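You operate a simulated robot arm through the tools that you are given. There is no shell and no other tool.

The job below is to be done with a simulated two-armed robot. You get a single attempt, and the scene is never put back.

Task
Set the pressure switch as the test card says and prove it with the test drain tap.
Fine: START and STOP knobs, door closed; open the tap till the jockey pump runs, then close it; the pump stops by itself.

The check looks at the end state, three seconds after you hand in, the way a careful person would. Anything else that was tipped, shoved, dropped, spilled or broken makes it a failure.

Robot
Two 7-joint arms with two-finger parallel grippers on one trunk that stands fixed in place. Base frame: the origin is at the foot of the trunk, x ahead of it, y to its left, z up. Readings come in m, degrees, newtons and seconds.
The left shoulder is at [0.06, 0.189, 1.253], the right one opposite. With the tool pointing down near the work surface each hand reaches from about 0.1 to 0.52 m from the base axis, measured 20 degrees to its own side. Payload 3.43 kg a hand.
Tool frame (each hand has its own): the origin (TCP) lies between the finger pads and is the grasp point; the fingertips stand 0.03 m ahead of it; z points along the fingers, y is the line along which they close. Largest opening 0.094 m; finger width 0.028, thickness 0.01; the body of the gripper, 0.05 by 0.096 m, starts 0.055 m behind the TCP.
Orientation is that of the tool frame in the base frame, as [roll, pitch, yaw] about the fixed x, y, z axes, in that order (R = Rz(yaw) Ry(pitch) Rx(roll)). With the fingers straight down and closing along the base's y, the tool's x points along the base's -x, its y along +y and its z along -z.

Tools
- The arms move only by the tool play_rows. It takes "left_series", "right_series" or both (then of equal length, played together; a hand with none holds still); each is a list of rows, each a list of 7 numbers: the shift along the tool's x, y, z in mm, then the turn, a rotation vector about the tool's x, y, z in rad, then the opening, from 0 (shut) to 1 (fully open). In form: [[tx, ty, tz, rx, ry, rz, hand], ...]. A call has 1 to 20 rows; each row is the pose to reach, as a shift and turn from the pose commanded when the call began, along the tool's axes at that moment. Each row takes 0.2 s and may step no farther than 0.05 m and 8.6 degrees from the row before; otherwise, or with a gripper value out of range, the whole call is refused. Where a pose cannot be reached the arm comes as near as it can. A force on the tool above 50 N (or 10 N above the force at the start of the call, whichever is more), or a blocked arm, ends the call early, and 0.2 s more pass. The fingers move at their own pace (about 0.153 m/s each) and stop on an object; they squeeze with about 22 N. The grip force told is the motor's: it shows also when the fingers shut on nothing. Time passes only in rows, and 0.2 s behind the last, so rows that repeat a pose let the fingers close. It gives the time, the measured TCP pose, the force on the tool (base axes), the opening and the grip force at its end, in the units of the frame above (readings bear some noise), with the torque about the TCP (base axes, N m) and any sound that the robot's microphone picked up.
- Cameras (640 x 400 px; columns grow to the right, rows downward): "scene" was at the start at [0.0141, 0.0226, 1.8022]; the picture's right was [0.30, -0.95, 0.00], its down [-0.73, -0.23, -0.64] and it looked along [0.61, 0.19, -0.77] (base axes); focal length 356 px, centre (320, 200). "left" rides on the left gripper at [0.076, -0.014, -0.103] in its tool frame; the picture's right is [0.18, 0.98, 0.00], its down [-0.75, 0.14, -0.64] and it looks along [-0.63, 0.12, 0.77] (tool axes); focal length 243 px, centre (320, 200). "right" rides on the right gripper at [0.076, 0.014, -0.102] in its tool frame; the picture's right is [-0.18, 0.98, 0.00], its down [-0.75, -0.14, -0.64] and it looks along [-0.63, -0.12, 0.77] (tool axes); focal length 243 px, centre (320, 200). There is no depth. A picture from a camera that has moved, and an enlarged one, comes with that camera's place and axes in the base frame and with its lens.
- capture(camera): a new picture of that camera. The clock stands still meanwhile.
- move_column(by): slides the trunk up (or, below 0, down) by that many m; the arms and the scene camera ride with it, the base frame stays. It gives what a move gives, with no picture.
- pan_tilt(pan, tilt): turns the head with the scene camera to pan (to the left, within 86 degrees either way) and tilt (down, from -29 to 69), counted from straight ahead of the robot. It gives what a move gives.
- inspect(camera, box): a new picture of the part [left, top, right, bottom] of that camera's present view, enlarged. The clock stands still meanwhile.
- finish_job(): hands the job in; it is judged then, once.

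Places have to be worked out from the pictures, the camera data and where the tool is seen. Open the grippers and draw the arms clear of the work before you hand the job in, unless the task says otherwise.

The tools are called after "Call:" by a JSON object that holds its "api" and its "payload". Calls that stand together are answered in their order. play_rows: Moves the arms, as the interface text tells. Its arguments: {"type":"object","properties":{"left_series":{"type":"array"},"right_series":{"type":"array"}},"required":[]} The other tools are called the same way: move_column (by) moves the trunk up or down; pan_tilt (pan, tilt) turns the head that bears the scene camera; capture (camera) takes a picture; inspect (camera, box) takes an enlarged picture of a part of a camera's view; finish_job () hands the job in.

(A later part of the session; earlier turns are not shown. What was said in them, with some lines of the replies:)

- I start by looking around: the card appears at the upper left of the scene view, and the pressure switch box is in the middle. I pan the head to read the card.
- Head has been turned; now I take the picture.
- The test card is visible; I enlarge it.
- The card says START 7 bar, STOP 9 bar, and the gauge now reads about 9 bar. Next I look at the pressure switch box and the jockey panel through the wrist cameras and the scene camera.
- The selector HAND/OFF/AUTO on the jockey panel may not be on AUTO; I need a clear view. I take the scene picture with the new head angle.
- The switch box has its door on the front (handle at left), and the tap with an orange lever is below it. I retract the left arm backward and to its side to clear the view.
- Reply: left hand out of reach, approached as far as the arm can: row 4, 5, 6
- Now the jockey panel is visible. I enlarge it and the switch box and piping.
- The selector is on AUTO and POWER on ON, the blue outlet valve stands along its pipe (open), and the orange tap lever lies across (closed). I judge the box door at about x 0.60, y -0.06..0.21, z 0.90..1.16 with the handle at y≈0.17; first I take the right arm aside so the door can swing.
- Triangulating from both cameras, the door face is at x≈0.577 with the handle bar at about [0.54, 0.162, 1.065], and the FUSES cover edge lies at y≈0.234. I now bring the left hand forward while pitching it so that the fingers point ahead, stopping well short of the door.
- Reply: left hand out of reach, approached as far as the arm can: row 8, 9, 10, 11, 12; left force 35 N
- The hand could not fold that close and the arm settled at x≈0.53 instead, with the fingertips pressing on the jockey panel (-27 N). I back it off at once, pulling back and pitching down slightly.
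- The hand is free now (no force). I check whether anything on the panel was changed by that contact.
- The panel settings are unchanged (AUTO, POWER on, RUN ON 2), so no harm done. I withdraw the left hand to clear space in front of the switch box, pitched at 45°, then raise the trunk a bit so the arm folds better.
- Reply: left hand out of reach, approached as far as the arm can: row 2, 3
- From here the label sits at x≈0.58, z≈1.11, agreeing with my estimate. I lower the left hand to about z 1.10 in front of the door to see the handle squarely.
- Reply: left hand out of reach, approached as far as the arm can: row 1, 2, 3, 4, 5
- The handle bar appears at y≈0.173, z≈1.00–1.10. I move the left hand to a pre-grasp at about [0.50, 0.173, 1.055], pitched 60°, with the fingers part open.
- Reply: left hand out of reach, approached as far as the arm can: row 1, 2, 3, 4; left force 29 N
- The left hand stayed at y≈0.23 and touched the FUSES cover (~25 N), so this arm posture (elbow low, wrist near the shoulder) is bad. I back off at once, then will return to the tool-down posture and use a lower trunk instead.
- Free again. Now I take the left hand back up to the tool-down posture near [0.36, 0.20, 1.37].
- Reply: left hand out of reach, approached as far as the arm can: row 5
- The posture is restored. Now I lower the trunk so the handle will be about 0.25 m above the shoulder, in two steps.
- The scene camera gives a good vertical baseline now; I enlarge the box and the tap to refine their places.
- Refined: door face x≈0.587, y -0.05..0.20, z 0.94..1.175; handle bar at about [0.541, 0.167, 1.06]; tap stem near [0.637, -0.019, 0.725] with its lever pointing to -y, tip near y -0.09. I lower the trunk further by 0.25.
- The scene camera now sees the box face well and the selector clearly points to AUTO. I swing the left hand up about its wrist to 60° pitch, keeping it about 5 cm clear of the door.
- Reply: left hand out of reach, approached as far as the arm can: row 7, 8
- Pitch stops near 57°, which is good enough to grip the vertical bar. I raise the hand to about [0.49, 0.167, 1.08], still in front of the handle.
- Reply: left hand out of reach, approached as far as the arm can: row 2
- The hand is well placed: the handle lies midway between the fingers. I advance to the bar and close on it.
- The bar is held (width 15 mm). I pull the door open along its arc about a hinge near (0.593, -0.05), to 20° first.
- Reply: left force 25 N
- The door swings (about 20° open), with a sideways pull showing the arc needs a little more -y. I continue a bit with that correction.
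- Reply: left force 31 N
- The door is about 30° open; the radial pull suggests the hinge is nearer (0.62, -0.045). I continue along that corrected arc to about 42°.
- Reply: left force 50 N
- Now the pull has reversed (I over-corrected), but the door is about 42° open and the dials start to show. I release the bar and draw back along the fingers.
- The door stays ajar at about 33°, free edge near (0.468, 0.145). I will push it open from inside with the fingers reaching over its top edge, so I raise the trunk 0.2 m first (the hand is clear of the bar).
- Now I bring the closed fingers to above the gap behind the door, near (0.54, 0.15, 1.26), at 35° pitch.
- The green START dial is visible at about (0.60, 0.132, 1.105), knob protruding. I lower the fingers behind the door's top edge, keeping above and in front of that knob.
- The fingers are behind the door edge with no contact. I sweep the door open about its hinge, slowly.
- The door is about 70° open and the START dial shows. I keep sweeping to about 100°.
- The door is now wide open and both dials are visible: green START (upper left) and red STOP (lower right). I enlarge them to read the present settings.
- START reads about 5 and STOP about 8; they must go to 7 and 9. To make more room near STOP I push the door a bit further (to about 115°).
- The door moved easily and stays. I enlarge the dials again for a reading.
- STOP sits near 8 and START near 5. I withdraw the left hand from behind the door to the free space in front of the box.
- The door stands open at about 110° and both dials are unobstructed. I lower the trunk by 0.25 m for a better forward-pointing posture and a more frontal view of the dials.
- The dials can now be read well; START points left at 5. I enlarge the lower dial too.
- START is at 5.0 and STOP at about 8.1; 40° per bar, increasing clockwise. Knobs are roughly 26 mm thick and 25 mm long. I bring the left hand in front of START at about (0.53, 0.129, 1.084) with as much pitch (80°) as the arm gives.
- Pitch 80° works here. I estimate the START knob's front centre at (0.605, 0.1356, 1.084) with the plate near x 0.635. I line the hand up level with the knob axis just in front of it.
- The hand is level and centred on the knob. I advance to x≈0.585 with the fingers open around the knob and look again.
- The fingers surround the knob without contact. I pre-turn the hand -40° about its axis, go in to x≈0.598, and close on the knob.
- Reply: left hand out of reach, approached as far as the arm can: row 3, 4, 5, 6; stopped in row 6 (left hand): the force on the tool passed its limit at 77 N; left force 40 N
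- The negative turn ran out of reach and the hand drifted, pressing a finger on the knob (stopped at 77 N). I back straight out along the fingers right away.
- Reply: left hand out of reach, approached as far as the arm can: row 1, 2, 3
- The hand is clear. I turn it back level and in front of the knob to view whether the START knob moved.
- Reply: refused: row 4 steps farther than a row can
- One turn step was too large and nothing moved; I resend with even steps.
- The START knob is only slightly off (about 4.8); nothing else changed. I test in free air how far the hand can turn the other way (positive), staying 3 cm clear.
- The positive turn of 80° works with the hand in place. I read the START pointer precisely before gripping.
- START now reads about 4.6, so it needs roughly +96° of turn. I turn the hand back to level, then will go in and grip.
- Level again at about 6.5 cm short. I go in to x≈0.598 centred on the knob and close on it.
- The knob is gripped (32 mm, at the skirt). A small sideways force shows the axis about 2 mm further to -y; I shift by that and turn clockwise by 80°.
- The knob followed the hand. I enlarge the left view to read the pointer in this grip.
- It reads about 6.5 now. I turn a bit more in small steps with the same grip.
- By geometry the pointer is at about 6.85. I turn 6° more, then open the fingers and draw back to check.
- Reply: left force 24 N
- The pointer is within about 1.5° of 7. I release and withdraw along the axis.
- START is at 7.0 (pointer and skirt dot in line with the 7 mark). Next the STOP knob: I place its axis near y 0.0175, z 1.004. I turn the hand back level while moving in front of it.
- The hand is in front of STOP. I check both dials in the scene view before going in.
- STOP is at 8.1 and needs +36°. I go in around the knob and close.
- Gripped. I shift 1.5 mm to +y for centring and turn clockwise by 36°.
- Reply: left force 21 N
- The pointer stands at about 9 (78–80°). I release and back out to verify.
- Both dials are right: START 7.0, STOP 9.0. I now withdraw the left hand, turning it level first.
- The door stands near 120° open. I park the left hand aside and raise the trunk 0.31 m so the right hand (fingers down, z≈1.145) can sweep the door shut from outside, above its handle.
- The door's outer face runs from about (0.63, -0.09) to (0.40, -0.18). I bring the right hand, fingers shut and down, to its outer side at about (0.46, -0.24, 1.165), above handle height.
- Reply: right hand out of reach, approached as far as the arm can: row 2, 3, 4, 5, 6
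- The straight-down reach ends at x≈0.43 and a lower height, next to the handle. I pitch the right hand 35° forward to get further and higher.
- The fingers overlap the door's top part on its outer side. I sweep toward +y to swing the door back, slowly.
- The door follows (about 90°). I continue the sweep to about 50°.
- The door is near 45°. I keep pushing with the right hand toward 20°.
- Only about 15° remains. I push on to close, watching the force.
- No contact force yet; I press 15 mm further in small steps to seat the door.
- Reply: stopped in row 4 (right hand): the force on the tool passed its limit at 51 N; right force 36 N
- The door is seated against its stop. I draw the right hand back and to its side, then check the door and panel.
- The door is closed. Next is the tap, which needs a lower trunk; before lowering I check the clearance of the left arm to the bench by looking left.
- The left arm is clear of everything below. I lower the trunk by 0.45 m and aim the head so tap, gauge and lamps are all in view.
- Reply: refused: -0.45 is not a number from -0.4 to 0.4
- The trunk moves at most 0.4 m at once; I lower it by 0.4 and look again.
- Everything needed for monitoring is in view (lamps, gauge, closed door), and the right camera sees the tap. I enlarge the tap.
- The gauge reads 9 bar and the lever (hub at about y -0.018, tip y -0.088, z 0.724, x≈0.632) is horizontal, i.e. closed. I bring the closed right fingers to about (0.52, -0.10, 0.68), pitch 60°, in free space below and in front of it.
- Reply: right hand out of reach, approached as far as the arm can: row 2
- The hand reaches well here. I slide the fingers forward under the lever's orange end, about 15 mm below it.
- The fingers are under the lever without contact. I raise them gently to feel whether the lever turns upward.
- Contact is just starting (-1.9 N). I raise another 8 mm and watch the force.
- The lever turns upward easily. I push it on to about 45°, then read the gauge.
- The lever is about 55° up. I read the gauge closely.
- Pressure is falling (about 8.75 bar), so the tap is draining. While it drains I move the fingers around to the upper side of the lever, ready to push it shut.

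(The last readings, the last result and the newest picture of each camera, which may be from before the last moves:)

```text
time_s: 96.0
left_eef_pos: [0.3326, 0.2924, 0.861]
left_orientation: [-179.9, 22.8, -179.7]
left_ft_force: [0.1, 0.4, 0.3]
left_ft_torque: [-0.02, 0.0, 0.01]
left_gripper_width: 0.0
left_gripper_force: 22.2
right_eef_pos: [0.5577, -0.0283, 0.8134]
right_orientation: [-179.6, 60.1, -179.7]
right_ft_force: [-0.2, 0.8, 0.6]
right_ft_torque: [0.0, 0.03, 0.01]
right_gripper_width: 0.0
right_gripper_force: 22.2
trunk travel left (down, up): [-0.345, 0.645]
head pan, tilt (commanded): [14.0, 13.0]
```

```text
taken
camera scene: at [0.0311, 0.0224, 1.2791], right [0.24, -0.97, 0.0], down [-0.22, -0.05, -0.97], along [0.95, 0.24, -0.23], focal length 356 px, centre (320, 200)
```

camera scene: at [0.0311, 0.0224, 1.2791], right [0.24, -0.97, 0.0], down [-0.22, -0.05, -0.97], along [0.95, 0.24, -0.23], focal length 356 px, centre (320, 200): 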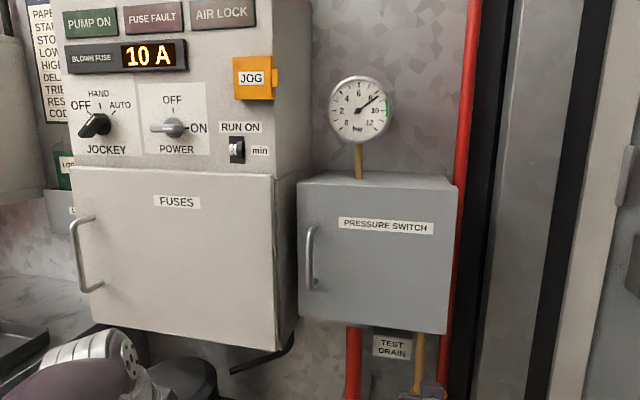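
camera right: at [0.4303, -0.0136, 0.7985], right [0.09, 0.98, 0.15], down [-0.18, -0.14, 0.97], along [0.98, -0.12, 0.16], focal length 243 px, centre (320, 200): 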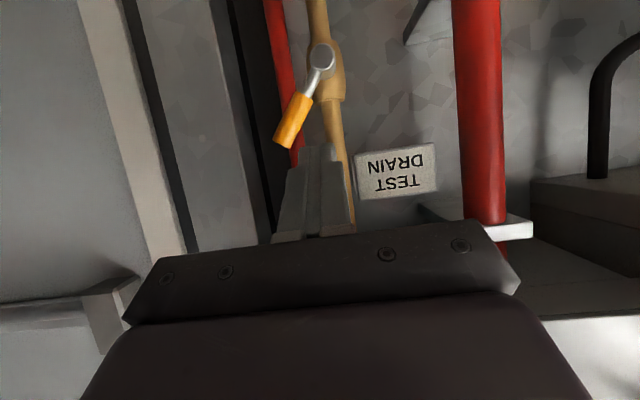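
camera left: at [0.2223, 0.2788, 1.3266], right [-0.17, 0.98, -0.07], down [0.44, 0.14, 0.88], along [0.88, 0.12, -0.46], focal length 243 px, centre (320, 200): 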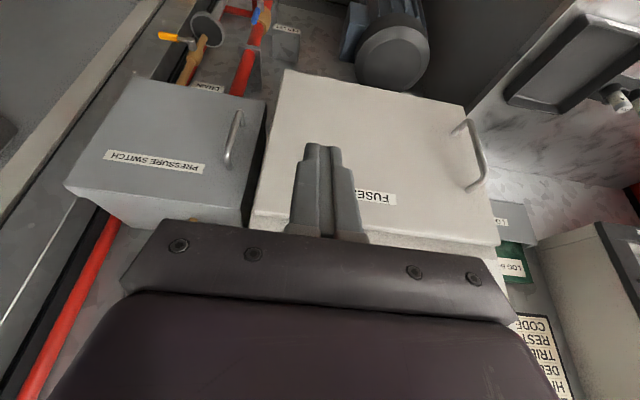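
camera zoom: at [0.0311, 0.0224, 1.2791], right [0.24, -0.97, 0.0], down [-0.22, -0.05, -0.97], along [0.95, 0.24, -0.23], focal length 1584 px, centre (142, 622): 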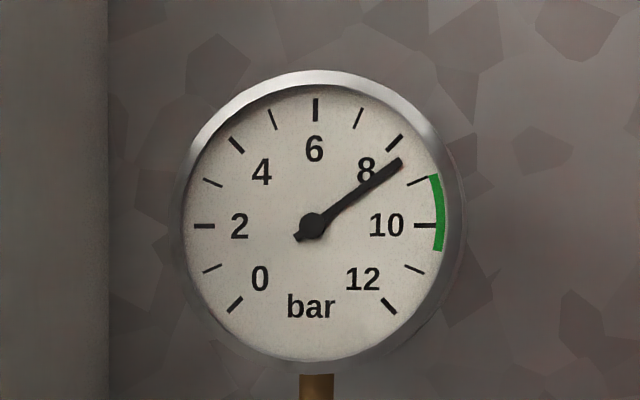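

Gauge 8.3 bar, falling about 0.4 bar/s. I advance the fingers to just above the lever and wait there, watching.

Call:
{"api": "play_rows", "payload": {"right_series": [[-9, 1.5, 21, 0, 0, 0, 0], [-18, 3, 41, 0, 0, 0, 0], [-18, 3, 41, 0, 0, 0, 0]]}}

Call:
{"api": "capture", "payload": {"camera": "right"}}

Call:
{"api": "inspect", "payload": {"camera": "scene", "box": [310, 60, 410, 150]}}

```text
time_s: 96.8
left_eef_pos: [0.3327, 0.294, 0.863]
left_orientation: [-179.9, 22.9, -179.6]
left_ft_force: [0.1, 0.8, -0.2]
left_ft_torque: [-0.03, -0.03, -0.01]
left_gripper_width: 0.0001
left_gripper_force: 21.7
right_eef_pos: [0.6031, -0.0287, 0.8072]
right_orientation: [-179.5, 60.2, -179.7]
right_ft_force: [0.7, -0.4, 0.0]
right_ft_torque: [0.04, -0.03, 0.0]
right_gripper_width: 0.0001
right_gripper_force: 22.1
trunk travel left (down, up): [-0.345, 0.645]
head pan, tilt (commanded): [14.0, 13.0]
```

```text
taken
camera right: at [0.4761, -0.0129, 0.7913], right [0.09, 0.98, 0.16], down [-0.18, -0.14, 0.97], along [0.98, -0.12, 0.16], focal length 243 px, centre (320, 200)
```

right: 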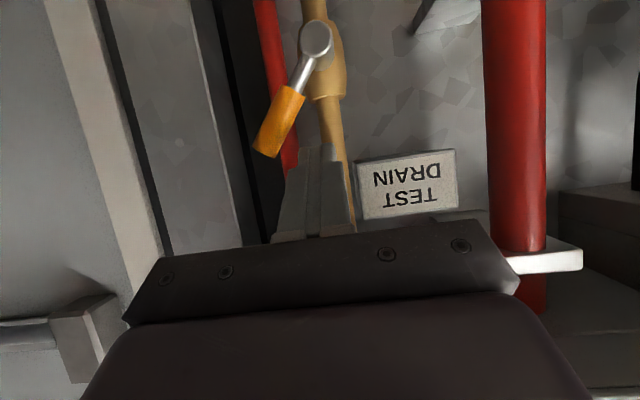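

```text
4.44 times, centred on (360, 105) of scene
camera zoom: at [0.0309, 0.0221, 1.2791], right [0.24, -0.97, 0.0], down [-0.22, -0.05, -0.97], along [0.95, 0.24, -0.22], focal length 1584 px, centre (142, 622)
```

zoom: 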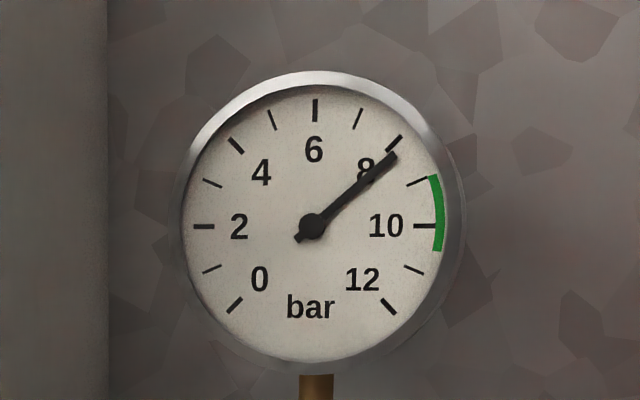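

About 8.1 bar now. I hold still for 2 s and look again.

Call:
{"api": "play_rows", "payload": {"right_series": [[0, 0, 0, 0, 0, 0, 0], [0, 0, 0, 0, 0, 0, 0], [0, 0, 0, 0, 0, 0, 0], [0, 0, 0, 0, 0, 0, 0], [0, 0, 0, 0, 0, 0, 0], [0, 0, 0, 0, 0, 0, 0], [0, 0, 0, 0, 0, 0, 0], [0, 0, 0, 0, 0, 0, 0], [0, 0, 0, 0, 0, 0, 0]]}}

Call:
{"api": "inspect", "payload": {"camera": "scene", "box": [310, 60, 410, 150]}}

Call:
{"api": "capture", "payload": {"camera": "scene"}}

```text
time_s: 98.8
left_eef_pos: [0.333, 0.2937, 0.8621]
left_orientation: [-179.9, 22.9, -179.7]
left_ft_force: [-0.5, 0.4, -0.1]
left_ft_torque: [-0.03, 0.0, 0.0]
left_gripper_width: 0.0
left_gripper_force: 21.9
right_eef_pos: [0.6027, -0.0276, 0.8085]
right_orientation: [-179.5, 60.1, -179.7]
right_ft_force: [-0.8, 1.0, -0.2]
right_ft_torque: [-0.01, -0.02, 0.03]
right_gripper_width: 0.0
right_gripper_force: 22.1
trunk travel left (down, up): [-0.345, 0.645]
head pan, tilt (commanded): [14.0, 13.0]
```

```text
4.44 times, centred on (360, 105) of scene
camera zoom: at [0.031, 0.0221, 1.2791], right [0.24, -0.97, 0.0], down [-0.22, -0.05, -0.97], along [0.95, 0.24, -0.23], focal length 1584 px, centre (142, 622)
```

zoom: 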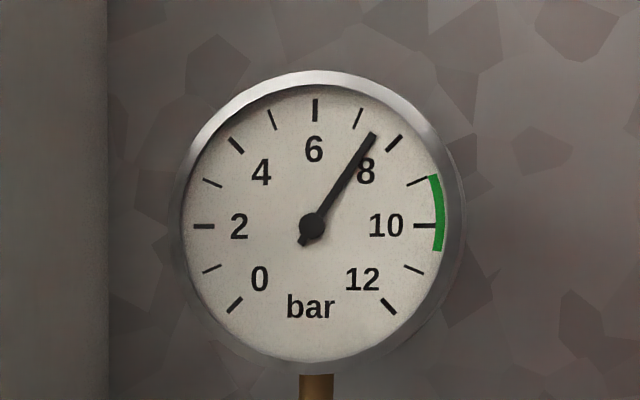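

```text
taken
camera scene: at [0.031, 0.0221, 1.2791], right [0.24, -0.97, 0.0], down [-0.22, -0.05, -0.97], along [0.95, 0.24, -0.23], focal length 356 px, centre (320, 200)
```

scene: 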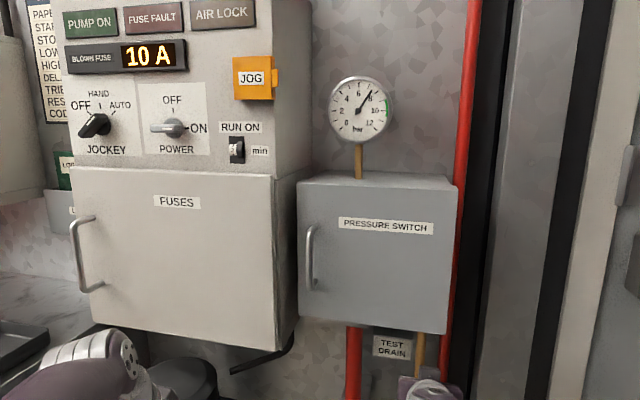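

About 7.4 bar, pump not on yet. I hold for another 1.2 s.

Call:
{"api": "play_rows", "payload": {"right_series": [[0, 0, 0, 0, 0, 0, 0], [0, 0, 0, 0, 0, 0, 0], [0, 0, 0, 0, 0, 0, 0], [0, 0, 0, 0, 0, 0, 0], [0, 0, 0, 0, 0, 0, 0]]}}

Call:
{"api": "inspect", "payload": {"camera": "scene", "box": [310, 60, 410, 150]}}

Call:
{"api": "capture", "payload": {"camera": "scene"}}

```text
time_s: 100.0
left_eef_pos: [0.3313, 0.2935, 0.863]
left_orientation: [-180.0, 22.9, -179.7]
left_ft_force: [-0.3, -0.8, 0.5]
left_ft_torque: [-0.01, 0.01, -0.04]
left_gripper_width: 0.0
left_gripper_force: 22.3
right_eef_pos: [0.6043, -0.028, 0.8067]
right_orientation: [-179.5, 60.2, -179.7]
right_ft_force: [-0.6, 0.4, -0.1]
right_ft_torque: [0.03, 0.03, -0.01]
right_gripper_width: 0.0003
right_gripper_force: 22.0
trunk travel left (down, up): [-0.345, 0.645]
head pan, tilt (commanded): [14.0, 13.0]
```

```text
4.44 times, centred on (360, 105) of scene
camera zoom: at [0.031, 0.0221, 1.2791], right [0.24, -0.97, 0.0], down [-0.22, -0.05, -0.97], along [0.95, 0.24, -0.23], focal length 1584 px, centre (142, 622)
```

zoom: 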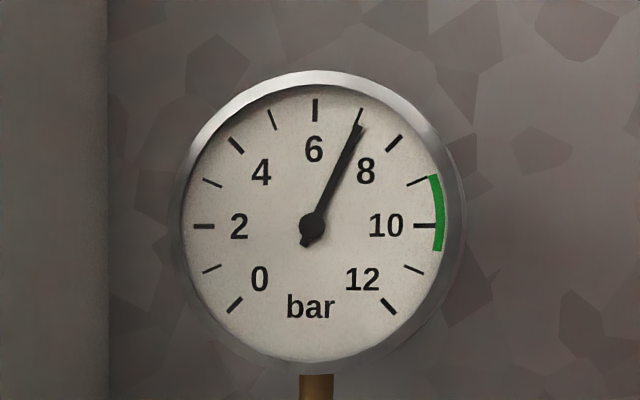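

```text
taken
camera scene: at [0.031, 0.0221, 1.2791], right [0.24, -0.97, 0.0], down [-0.22, -0.05, -0.97], along [0.95, 0.24, -0.23], focal length 356 px, centre (320, 200)
```

scene: 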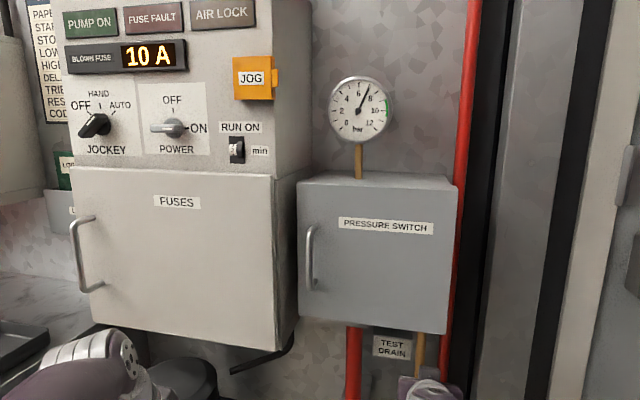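

About 7.05 bar, right at the switching point. I hold another 0.4 s and check the PUMP ON lamp.

Call:
{"api": "play_rows", "payload": {"right_series": [[0, 0, 0, 0, 0, 0, 0], [0, 0, 0, 0, 0, 0, 0]]}}

Call:
{"api": "inspect", "payload": {"camera": "scene", "box": [310, 60, 410, 150]}}

Call:
{"api": "inspect", "payload": {"camera": "scene", "box": [40, 0, 280, 170]}}

```text
time_s: 100.6
left_eef_pos: [0.3321, 0.2922, 0.8624]
left_orientation: [-179.9, 22.9, -179.7]
left_ft_force: [-0.5, -0.1, 0.3]
left_ft_torque: [0.0, 0.03, 0.0]
left_gripper_width: 0.0002
left_gripper_force: 22.7
right_eef_pos: [0.6044, -0.0276, 0.8069]
right_orientation: [-179.5, 60.1, -179.6]
right_ft_force: [-0.1, -0.4, -0.6]
right_ft_torque: [0.01, 0.0, 0.0]
right_gripper_width: 0.0
right_gripper_force: 21.4
trunk travel left (down, up): [-0.345, 0.645]
head pan, tilt (commanded): [14.0, 13.0]
```

```text
4.44 times, centred on (360, 105) of scene
camera zoom: at [0.031, 0.0221, 1.2791], right [0.24, -0.97, 0.0], down [-0.22, -0.05, -0.97], along [0.95, 0.24, -0.23], focal length 1584 px, centre (142, 622)
```

zoom: 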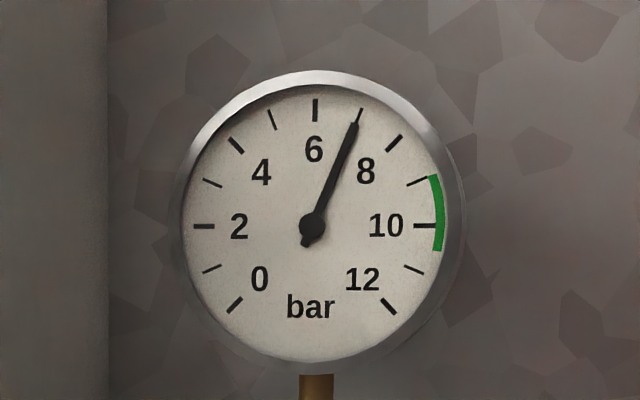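

```text
2.35 times, centred on (160, 85) of scene
camera zoom: at [0.031, 0.0221, 1.2791], right [0.24, -0.97, 0.0], down [-0.22, -0.05, -0.97], along [0.95, 0.24, -0.23], focal length 839 px, centre (696, 471)
```

zoom: 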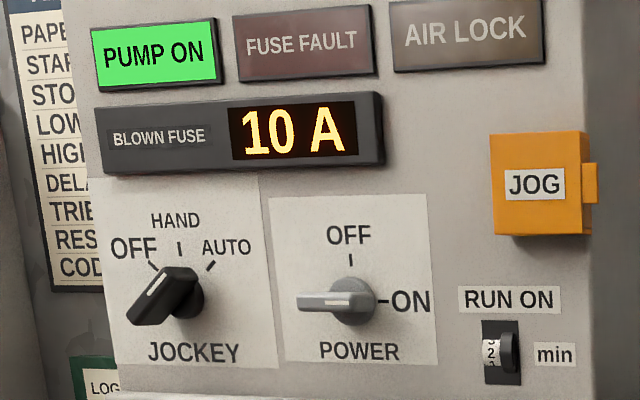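

PUMP ON is lit at about 6.95 bar — the switch started the pump at 7. I now push the lever back down to close the tap.

Call:
{"api": "play_rows", "payload": {"right_series": [[2.1, -3, 10.4, 0, 0, 0, 0], [7.6, -14.3, 15.9, 0, 0, 0, 0], [14.5, -27.6, 19.9, 0, 0, 0, 0], [24.1, -38.4, 25.3, 0, 0, 0, 0], [35.8, -46, 32.1, 0, 0, 0, 0], [41, -46, 35, 0, 0, 0, 0]]}}

Call:
{"api": "capture", "payload": {"camera": "right"}}

Call:
{"api": "inspect", "payload": {"camera": "scene", "box": [310, 60, 410, 150]}}

```text
time_s: 102.0
left_eef_pos: [0.3317, 0.295, 0.8631]
left_orientation: [-179.9, 23.0, -179.7]
left_ft_force: [0.5, -0.1, -0.4]
left_ft_torque: [-0.05, 0.02, -0.02]
left_gripper_width: 0.0001
left_gripper_force: 21.5
right_eef_pos: [0.61, -0.0728, 0.7603]
right_orientation: [-179.7, 60.5, -179.9]
right_ft_force: [-1.2, -1.1, 13.8]
right_ft_torque: [0.0, -0.27, -0.07]
right_gripper_width: 0.0
right_gripper_force: 22.0
trunk travel left (down, up): [-0.345, 0.645]
head pan, tilt (commanded): [14.0, 13.0]
```

```text
taken
camera right: at [0.4832, -0.0568, 0.743], right [0.09, 0.98, 0.16], down [-0.19, -0.14, 0.97], along [0.98, -0.12, 0.17], focal length 243 px, centre (320, 200)
```

right: 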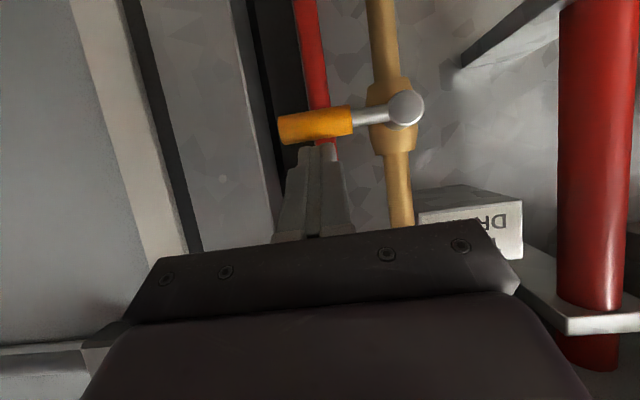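

```text
4.44 times, centred on (360, 105) of scene
camera zoom: at [0.0292, 0.0222, 1.2795], right [0.24, -0.97, 0.0], down [-0.22, -0.05, -0.97], along [0.95, 0.24, -0.22], focal length 1584 px, centre (142, 622)
```

zoom: 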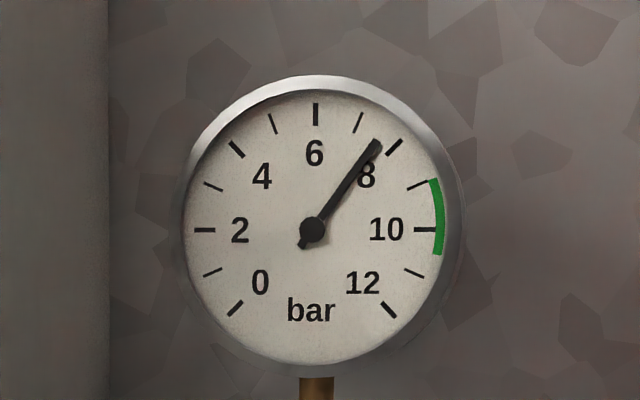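

The lever is at its stop (14 N) and pressure is rising already (7.5 bar). I lift off and draw back, then watch the gauge.

Call:
{"api": "play_rows", "payload": {"right_series": [[-13, 0, -8, 0, 0, 0, 0], [2, -5, -40, 0, 0, 0, 0], [15, -10, -80, 0, 0, 0, 0]]}}

Call:
{"api": "capture", "payload": {"camera": "right"}}

Call:
{"api": "inspect", "payload": {"camera": "scene", "box": [310, 60, 410, 150]}}

Call:
{"api": "inspect", "payload": {"camera": "scene", "box": [40, 0, 280, 170]}}

```text
time_s: 102.8
left_eef_pos: [0.3328, 0.2919, 0.8626]
left_orientation: [-179.9, 22.8, -179.7]
left_ft_force: [0.2, 0.8, -0.1]
left_ft_torque: [0.0, -0.03, -0.03]
left_gripper_width: 0.0
left_gripper_force: 21.5
right_eef_pos: [0.5353, -0.0834, 0.7817]
right_orientation: [-179.5, 60.2, -179.7]
right_ft_force: [0.0, -0.2, -0.2]
right_ft_torque: [-0.02, -0.04, 0.0]
right_gripper_width: 0.0
right_gripper_force: 22.3
trunk travel left (down, up): [-0.345, 0.645]
head pan, tilt (commanded): [14.0, 13.0]
```

```text
taken
camera right: at [0.407, -0.0687, 0.7661], right [0.09, 0.98, 0.16], down [-0.18, -0.14, 0.97], along [0.98, -0.12, 0.17], focal length 243 px, centre (320, 200)
```

right: 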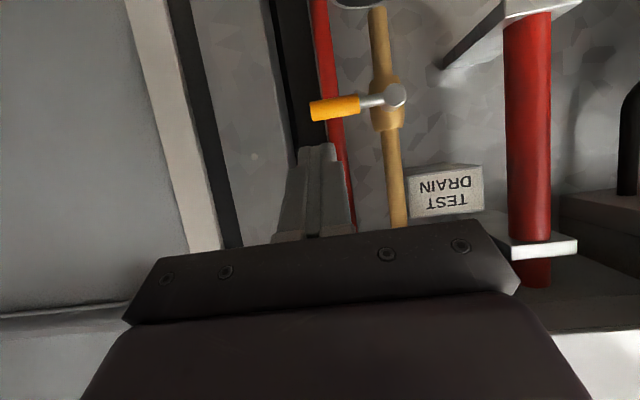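

```text
4.44 times, centred on (360, 105) of scene
camera zoom: at [0.0303, 0.022, 1.2791], right [0.24, -0.97, 0.0], down [-0.22, -0.05, -0.97], along [0.95, 0.24, -0.22], focal length 1584 px, centre (142, 622)
```

zoom: 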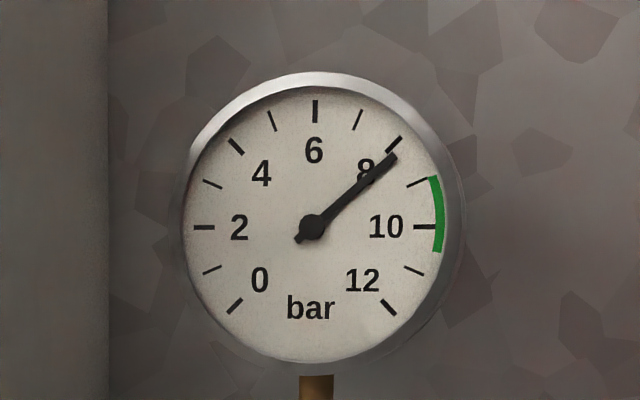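

```text
2.35 times, centred on (160, 85) of scene
camera zoom: at [0.0303, 0.022, 1.2791], right [0.24, -0.97, 0.0], down [-0.22, -0.05, -0.97], along [0.95, 0.24, -0.22], focal length 839 px, centre (696, 471)
```

zoom: 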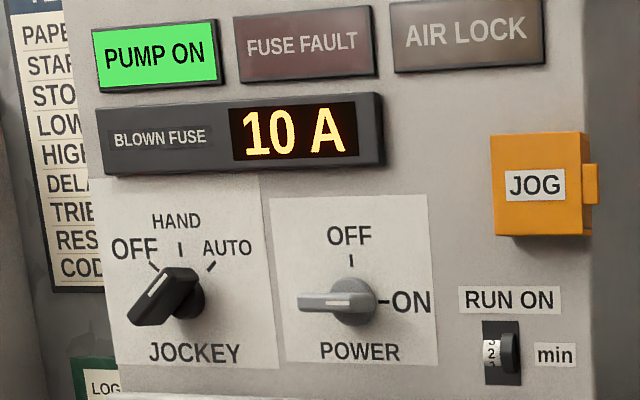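

Tap lever is horizontal again, pressure about 8.05 bar and the pump still runs. I retract the right arm while it pumps up.

Call:
{"api": "play_rows", "payload": {"right_series": [[10, -20, -30, 0, 0.12, 0, 0.2], [20, -40, -60, 0, 0.24, 0, 0.4], [30, -60, -85, 0, 0.36, 0, 0.6], [38, -80, -105, 0, 0.46, 0, 0.8], [42, -100, -120, 0, 0.56, 0, 1]]}}

Call:
{"api": "inspect", "payload": {"camera": "scene", "box": [310, 60, 410, 150]}}

Call:
{"api": "capture", "payload": {"camera": "scene"}}

```text
time_s: 104.0
left_eef_pos: [0.3321, 0.2939, 0.8637]
left_orientation: [-179.8, 22.9, -179.7]
left_ft_force: [0.0, -0.6, -0.1]
left_ft_torque: [0.03, -0.04, 0.0]
left_gripper_width: 0.0002
left_gripper_force: 22.1
right_eef_pos: [0.4099, -0.1807, 0.8064]
right_orientation: [-179.9, 27.8, -179.9]
right_ft_force: [0.0, 0.2, 0.5]
right_ft_torque: [0.04, -0.03, -0.02]
right_gripper_width: 0.0939
right_gripper_force: 0.1
trunk travel left (down, up): [-0.345, 0.645]
head pan, tilt (commanded): [14.0, 13.0]
```

```text
4.44 times, centred on (360, 105) of scene
camera zoom: at [0.0309, 0.022, 1.2791], right [0.24, -0.97, 0.0], down [-0.22, -0.05, -0.97], along [0.95, 0.24, -0.22], focal length 1584 px, centre (142, 622)
```

zoom: 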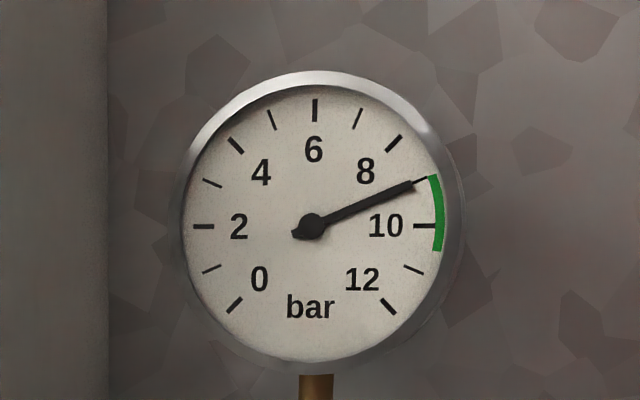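

```text
taken
camera scene: at [0.0309, 0.022, 1.2791], right [0.24, -0.97, 0.0], down [-0.22, -0.05, -0.97], along [0.95, 0.24, -0.22], focal length 356 px, centre (320, 200)
```

scene: 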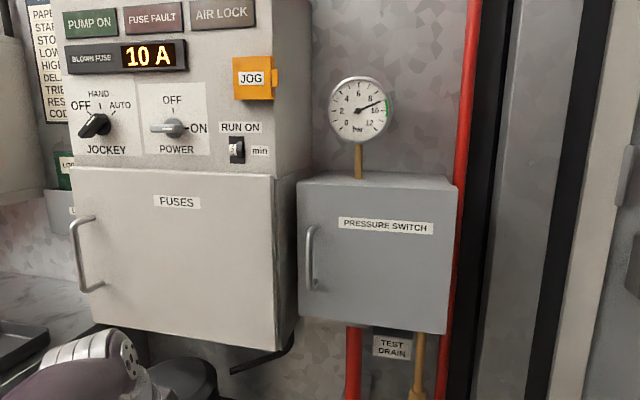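

The pump stopped by itself at 9 bar (PUMP ON is dark again). I retract the right arm fully, open both grippers, and watch that the pressure holds.

Call:
{"api": "play_rows", "payload": {"left_series": [[5, 0, -5, 0, 0, 0, 0.5], [10, 0, -10, 0, 0, 0, 1], [15, 0, -15, 0, 0, 0, 1], [20, 0, -20, 0, 0, 0, 1], [20, 0, -20, 0, 0, 0, 1]], "right_series": [[22, -30, -27, 0, 0.097, 0, 1], [44, -60, -55, 0, 0.194, 0, 1], [66, -90, -82, 0, 0.291, 0, 1], [88, -120, -109, 0, 0.388, 0, 1], [109, -150, -136, 0, 0.485, 0, 1]]}}

Call:
{"api": "inspect", "payload": {"camera": "scene", "box": [310, 60, 410, 150]}}

Call:
{"api": "capture", "payload": {"camera": "right"}}

Call:
{"api": "pan_tilt", "payload": {"pan": 8, "tilt": 32}}

Call:
{"api": "capture", "payload": {"camera": "scene"}}

```text
time_s: 105.2
left_eef_pos: [0.3126, 0.2921, 0.858]
left_orientation: [-179.9, 23.0, -179.7]
left_ft_force: [-0.4, 0.7, 0.0]
left_ft_torque: [0.03, 0.0, -0.02]
left_gripper_width: 0.094
left_gripper_force: 0.0
left hand out of reach, approached as far as the arm can: row 1, 2, 3, 4, 5
right_eef_pos: [0.2568, -0.3366, 0.7625]
right_orientation: [-179.8, 0.2, 179.9]
right_ft_force: [0.4, -0.2, 0.0]
right_ft_torque: [0.01, 0.0, 0.0]
right_gripper_width: 0.0939
right_gripper_force: 0.1
right hand out of reach, approached as far as the arm can: row 3, 4, 5
trunk travel left (down, up): [-0.345, 0.645]
head pan, tilt (commanded): [14.0, 13.0]
```

```text
4.44 times, centred on (360, 105) of scene
camera zoom: at [0.0307, 0.0213, 1.2792], right [0.24, -0.97, 0.0], down [-0.22, -0.05, -0.97], along [0.95, 0.24, -0.22], focal length 1584 px, centre (142, 622)
```

zoom: 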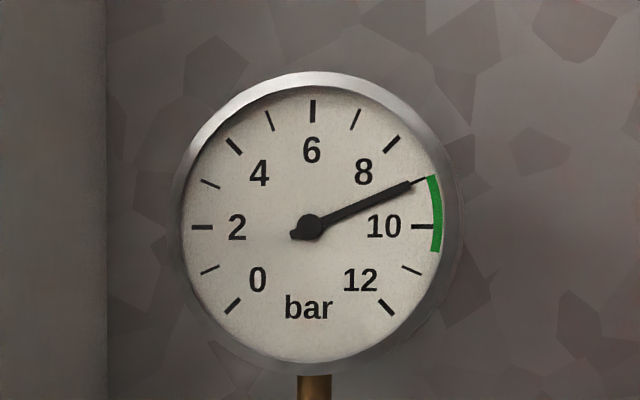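

```text
taken
camera right: at [0.1804, -0.321, 0.8652], right [0.19, 0.98, 0.0], down [0.75, -0.14, 0.64], along [0.63, -0.12, -0.76], focal length 243 px, centre (320, 200)
```

right: 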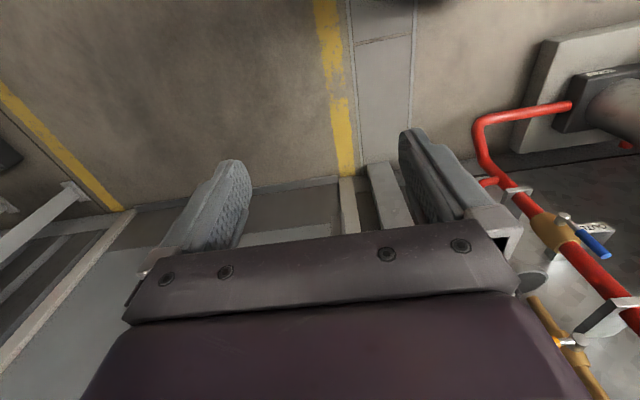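

```text
time_s: 106.0
left_eef_pos: [0.3119, 0.2938, 0.8579]
left_orientation: [-179.9, 22.9, -179.6]
left_ft_force: [0.3, 0.1, -0.6]
left_ft_torque: [-0.05, 0.02, -0.01]
left_gripper_width: 0.0942
left_gripper_force: 0.1
right_eef_pos: [0.2583, -0.335, 0.7642]
right_orientation: [-179.7, 0.3, 180.0]
right_ft_force: [1.1, -0.2, 0.4]
right_ft_torque: [0.02, 0.0, 0.01]
right_gripper_width: 0.094
right_gripper_force: 0.1
trunk travel left (down, up): [-0.345, 0.645]
head pan, tilt (commanded): [8.0, 32.0]
```

```text
taken
camera scene: at [0.0291, 0.012, 1.2486], right [0.14, -0.99, 0.0], down [-0.52, -0.07, -0.85], along [0.84, 0.12, -0.53], focal length 356 px, centre (320, 200)
```

scene: 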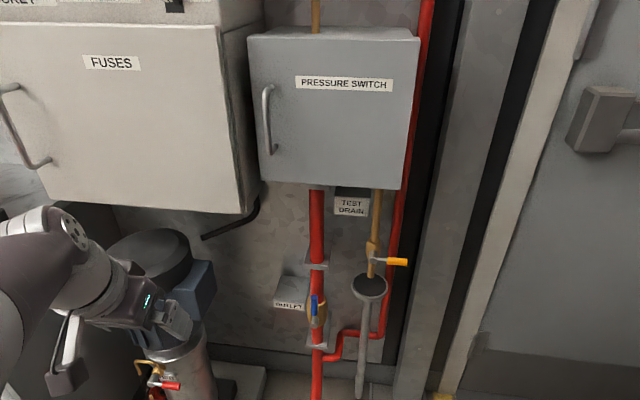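

The pressure holds at 9 bar. I take a last close look at the tap lever and door seam.

Call:
{"api": "inspect", "payload": {"camera": "scene", "box": [330, 210, 430, 310]}}

Call:
{"api": "inspect", "payload": {"camera": "scene", "box": [230, 10, 440, 200]}}

```text
4.00 times, centred on (380, 260) of scene
camera zoom: at [0.0291, 0.012, 1.2486], right [0.14, -0.99, 0.0], down [-0.52, -0.07, -0.85], along [0.84, 0.12, -0.53], focal length 1426 px, centre (80, -40)
```

zoom: 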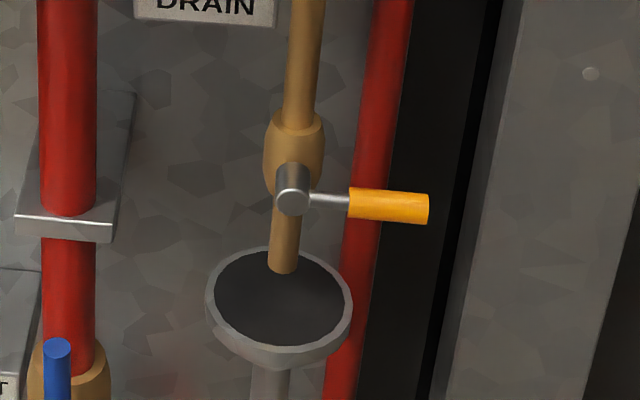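

```text
2.11 times, centred on (335, 105) of scene
camera zoom: at [0.0291, 0.012, 1.2486], right [0.14, -0.99, 0.0], down [-0.52, -0.07, -0.85], along [0.84, 0.12, -0.53], focal length 751 px, centre (288, 400)
```

zoom: 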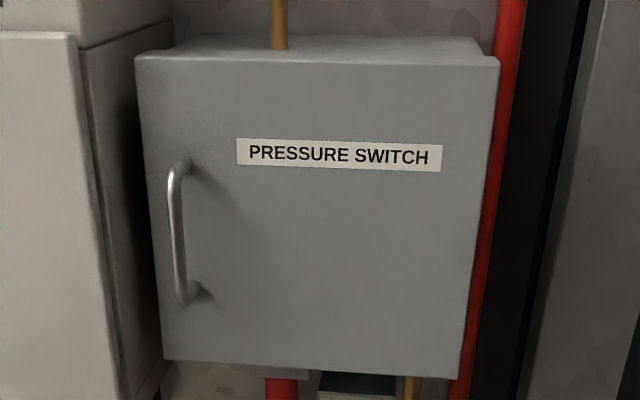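

The tap is horizontal with no drip, and the door sits flush. One last look at the lamps and gauge before handing in.

Call:
{"api": "pan_tilt", "payload": {"pan": 14, "tilt": 10}}

Call:
{"api": "capture", "payload": {"camera": "scene"}}

Call:
{"api": "inspect", "payload": {"camera": "scene", "box": [40, 0, 420, 200]}}

```text
time_s: 106.9
left_eef_pos: [0.3126, 0.294, 0.8569]
left_orientation: [-180.0, 22.9, -179.7]
left_ft_force: [-0.4, -0.3, -0.1]
left_ft_torque: [0.01, 0.0, 0.0]
left_gripper_width: 0.094
left_gripper_force: 0.1
right_eef_pos: [0.2582, -0.3357, 0.7638]
right_orientation: [-179.7, 0.3, 179.8]
right_ft_force: [0.1, -0.4, 0.4]
right_ft_torque: [0.0, -0.02, 0.02]
right_gripper_width: 0.0941
right_gripper_force: 0.1
trunk travel left (down, up): [-0.345, 0.645]
head pan, tilt (commanded): [14.0, 10.0]
```

```text
taken
camera scene: at [0.0306, 0.022, 1.2839], right [0.24, -0.97, 0.0], down [-0.17, -0.04, -0.98], along [0.96, 0.24, -0.17], focal length 356 px, centre (320, 200)
```

scene: 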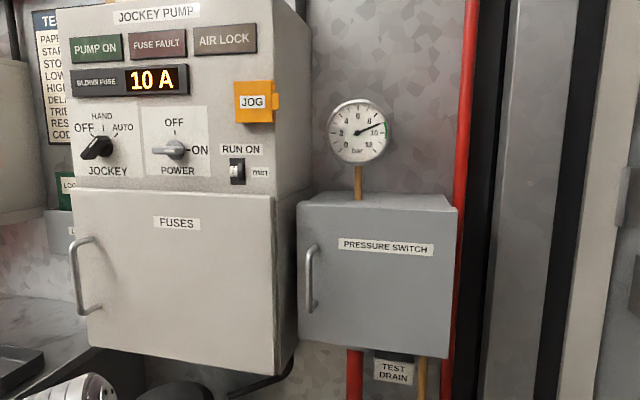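

```text
1.68 times, centred on (230, 100) of scene
camera zoom: at [0.0306, 0.022, 1.2839], right [0.24, -0.97, 0.0], down [-0.17, -0.04, -0.98], along [0.96, 0.24, -0.17], focal length 600 px, centre (472, 368)
```

zoom: 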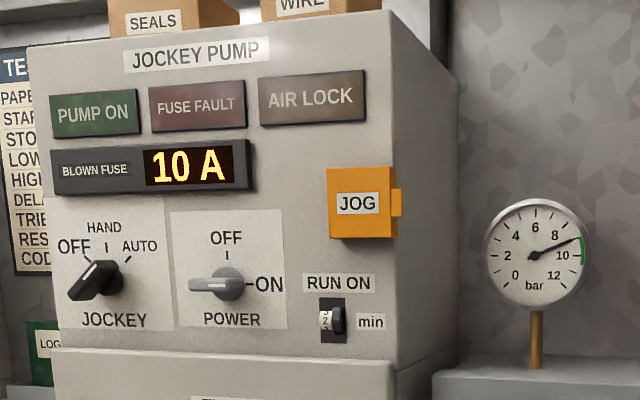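

START is at 7 and STOP at 9, the door is shut, and the tap is closed. The pump started at 7 bar and stopped itself at 9 bar, nothing else has changed, and both arms are clear with grippers open. I hand the job in.

Call:
{"api": "finish_job", "payload": {}}

```text
The job is handed in.
```

The pressure switch is set as the test card says, the drain-tap test worked, and I have handed the job in.

- **Settings:** START is at 7 bar and STOP at 9 bar, read from the dials before I closed the door.
- **Test:** I opened the drain tap and the pressure fell from 9 bar. PUMP ON lit at about 6.95 bar. I then closed the tap, and the pump stopped by itself at about 9 bar. The gauge was still at 9 bar about three seconds later.
- **End state:** The door is shut against its stop, the tap lever is horizontal (closed), and both arms are drawn back with the grippers open.

There were a few unplanned contacts along the way:

- **Panel and cover:** Early on the left fingers pressed on the jockey panel and then on the FUSES cover, at roughly 25–35 N each time. The selector, power switch and run-on setting were unchanged afterwards.
- **START knob:** Later a finger pressed the START knob, and the move stopped at 77 N. That pushed the knob from 5 to about 4.6, and I then set it to 7.

I saw no damage from any of these.
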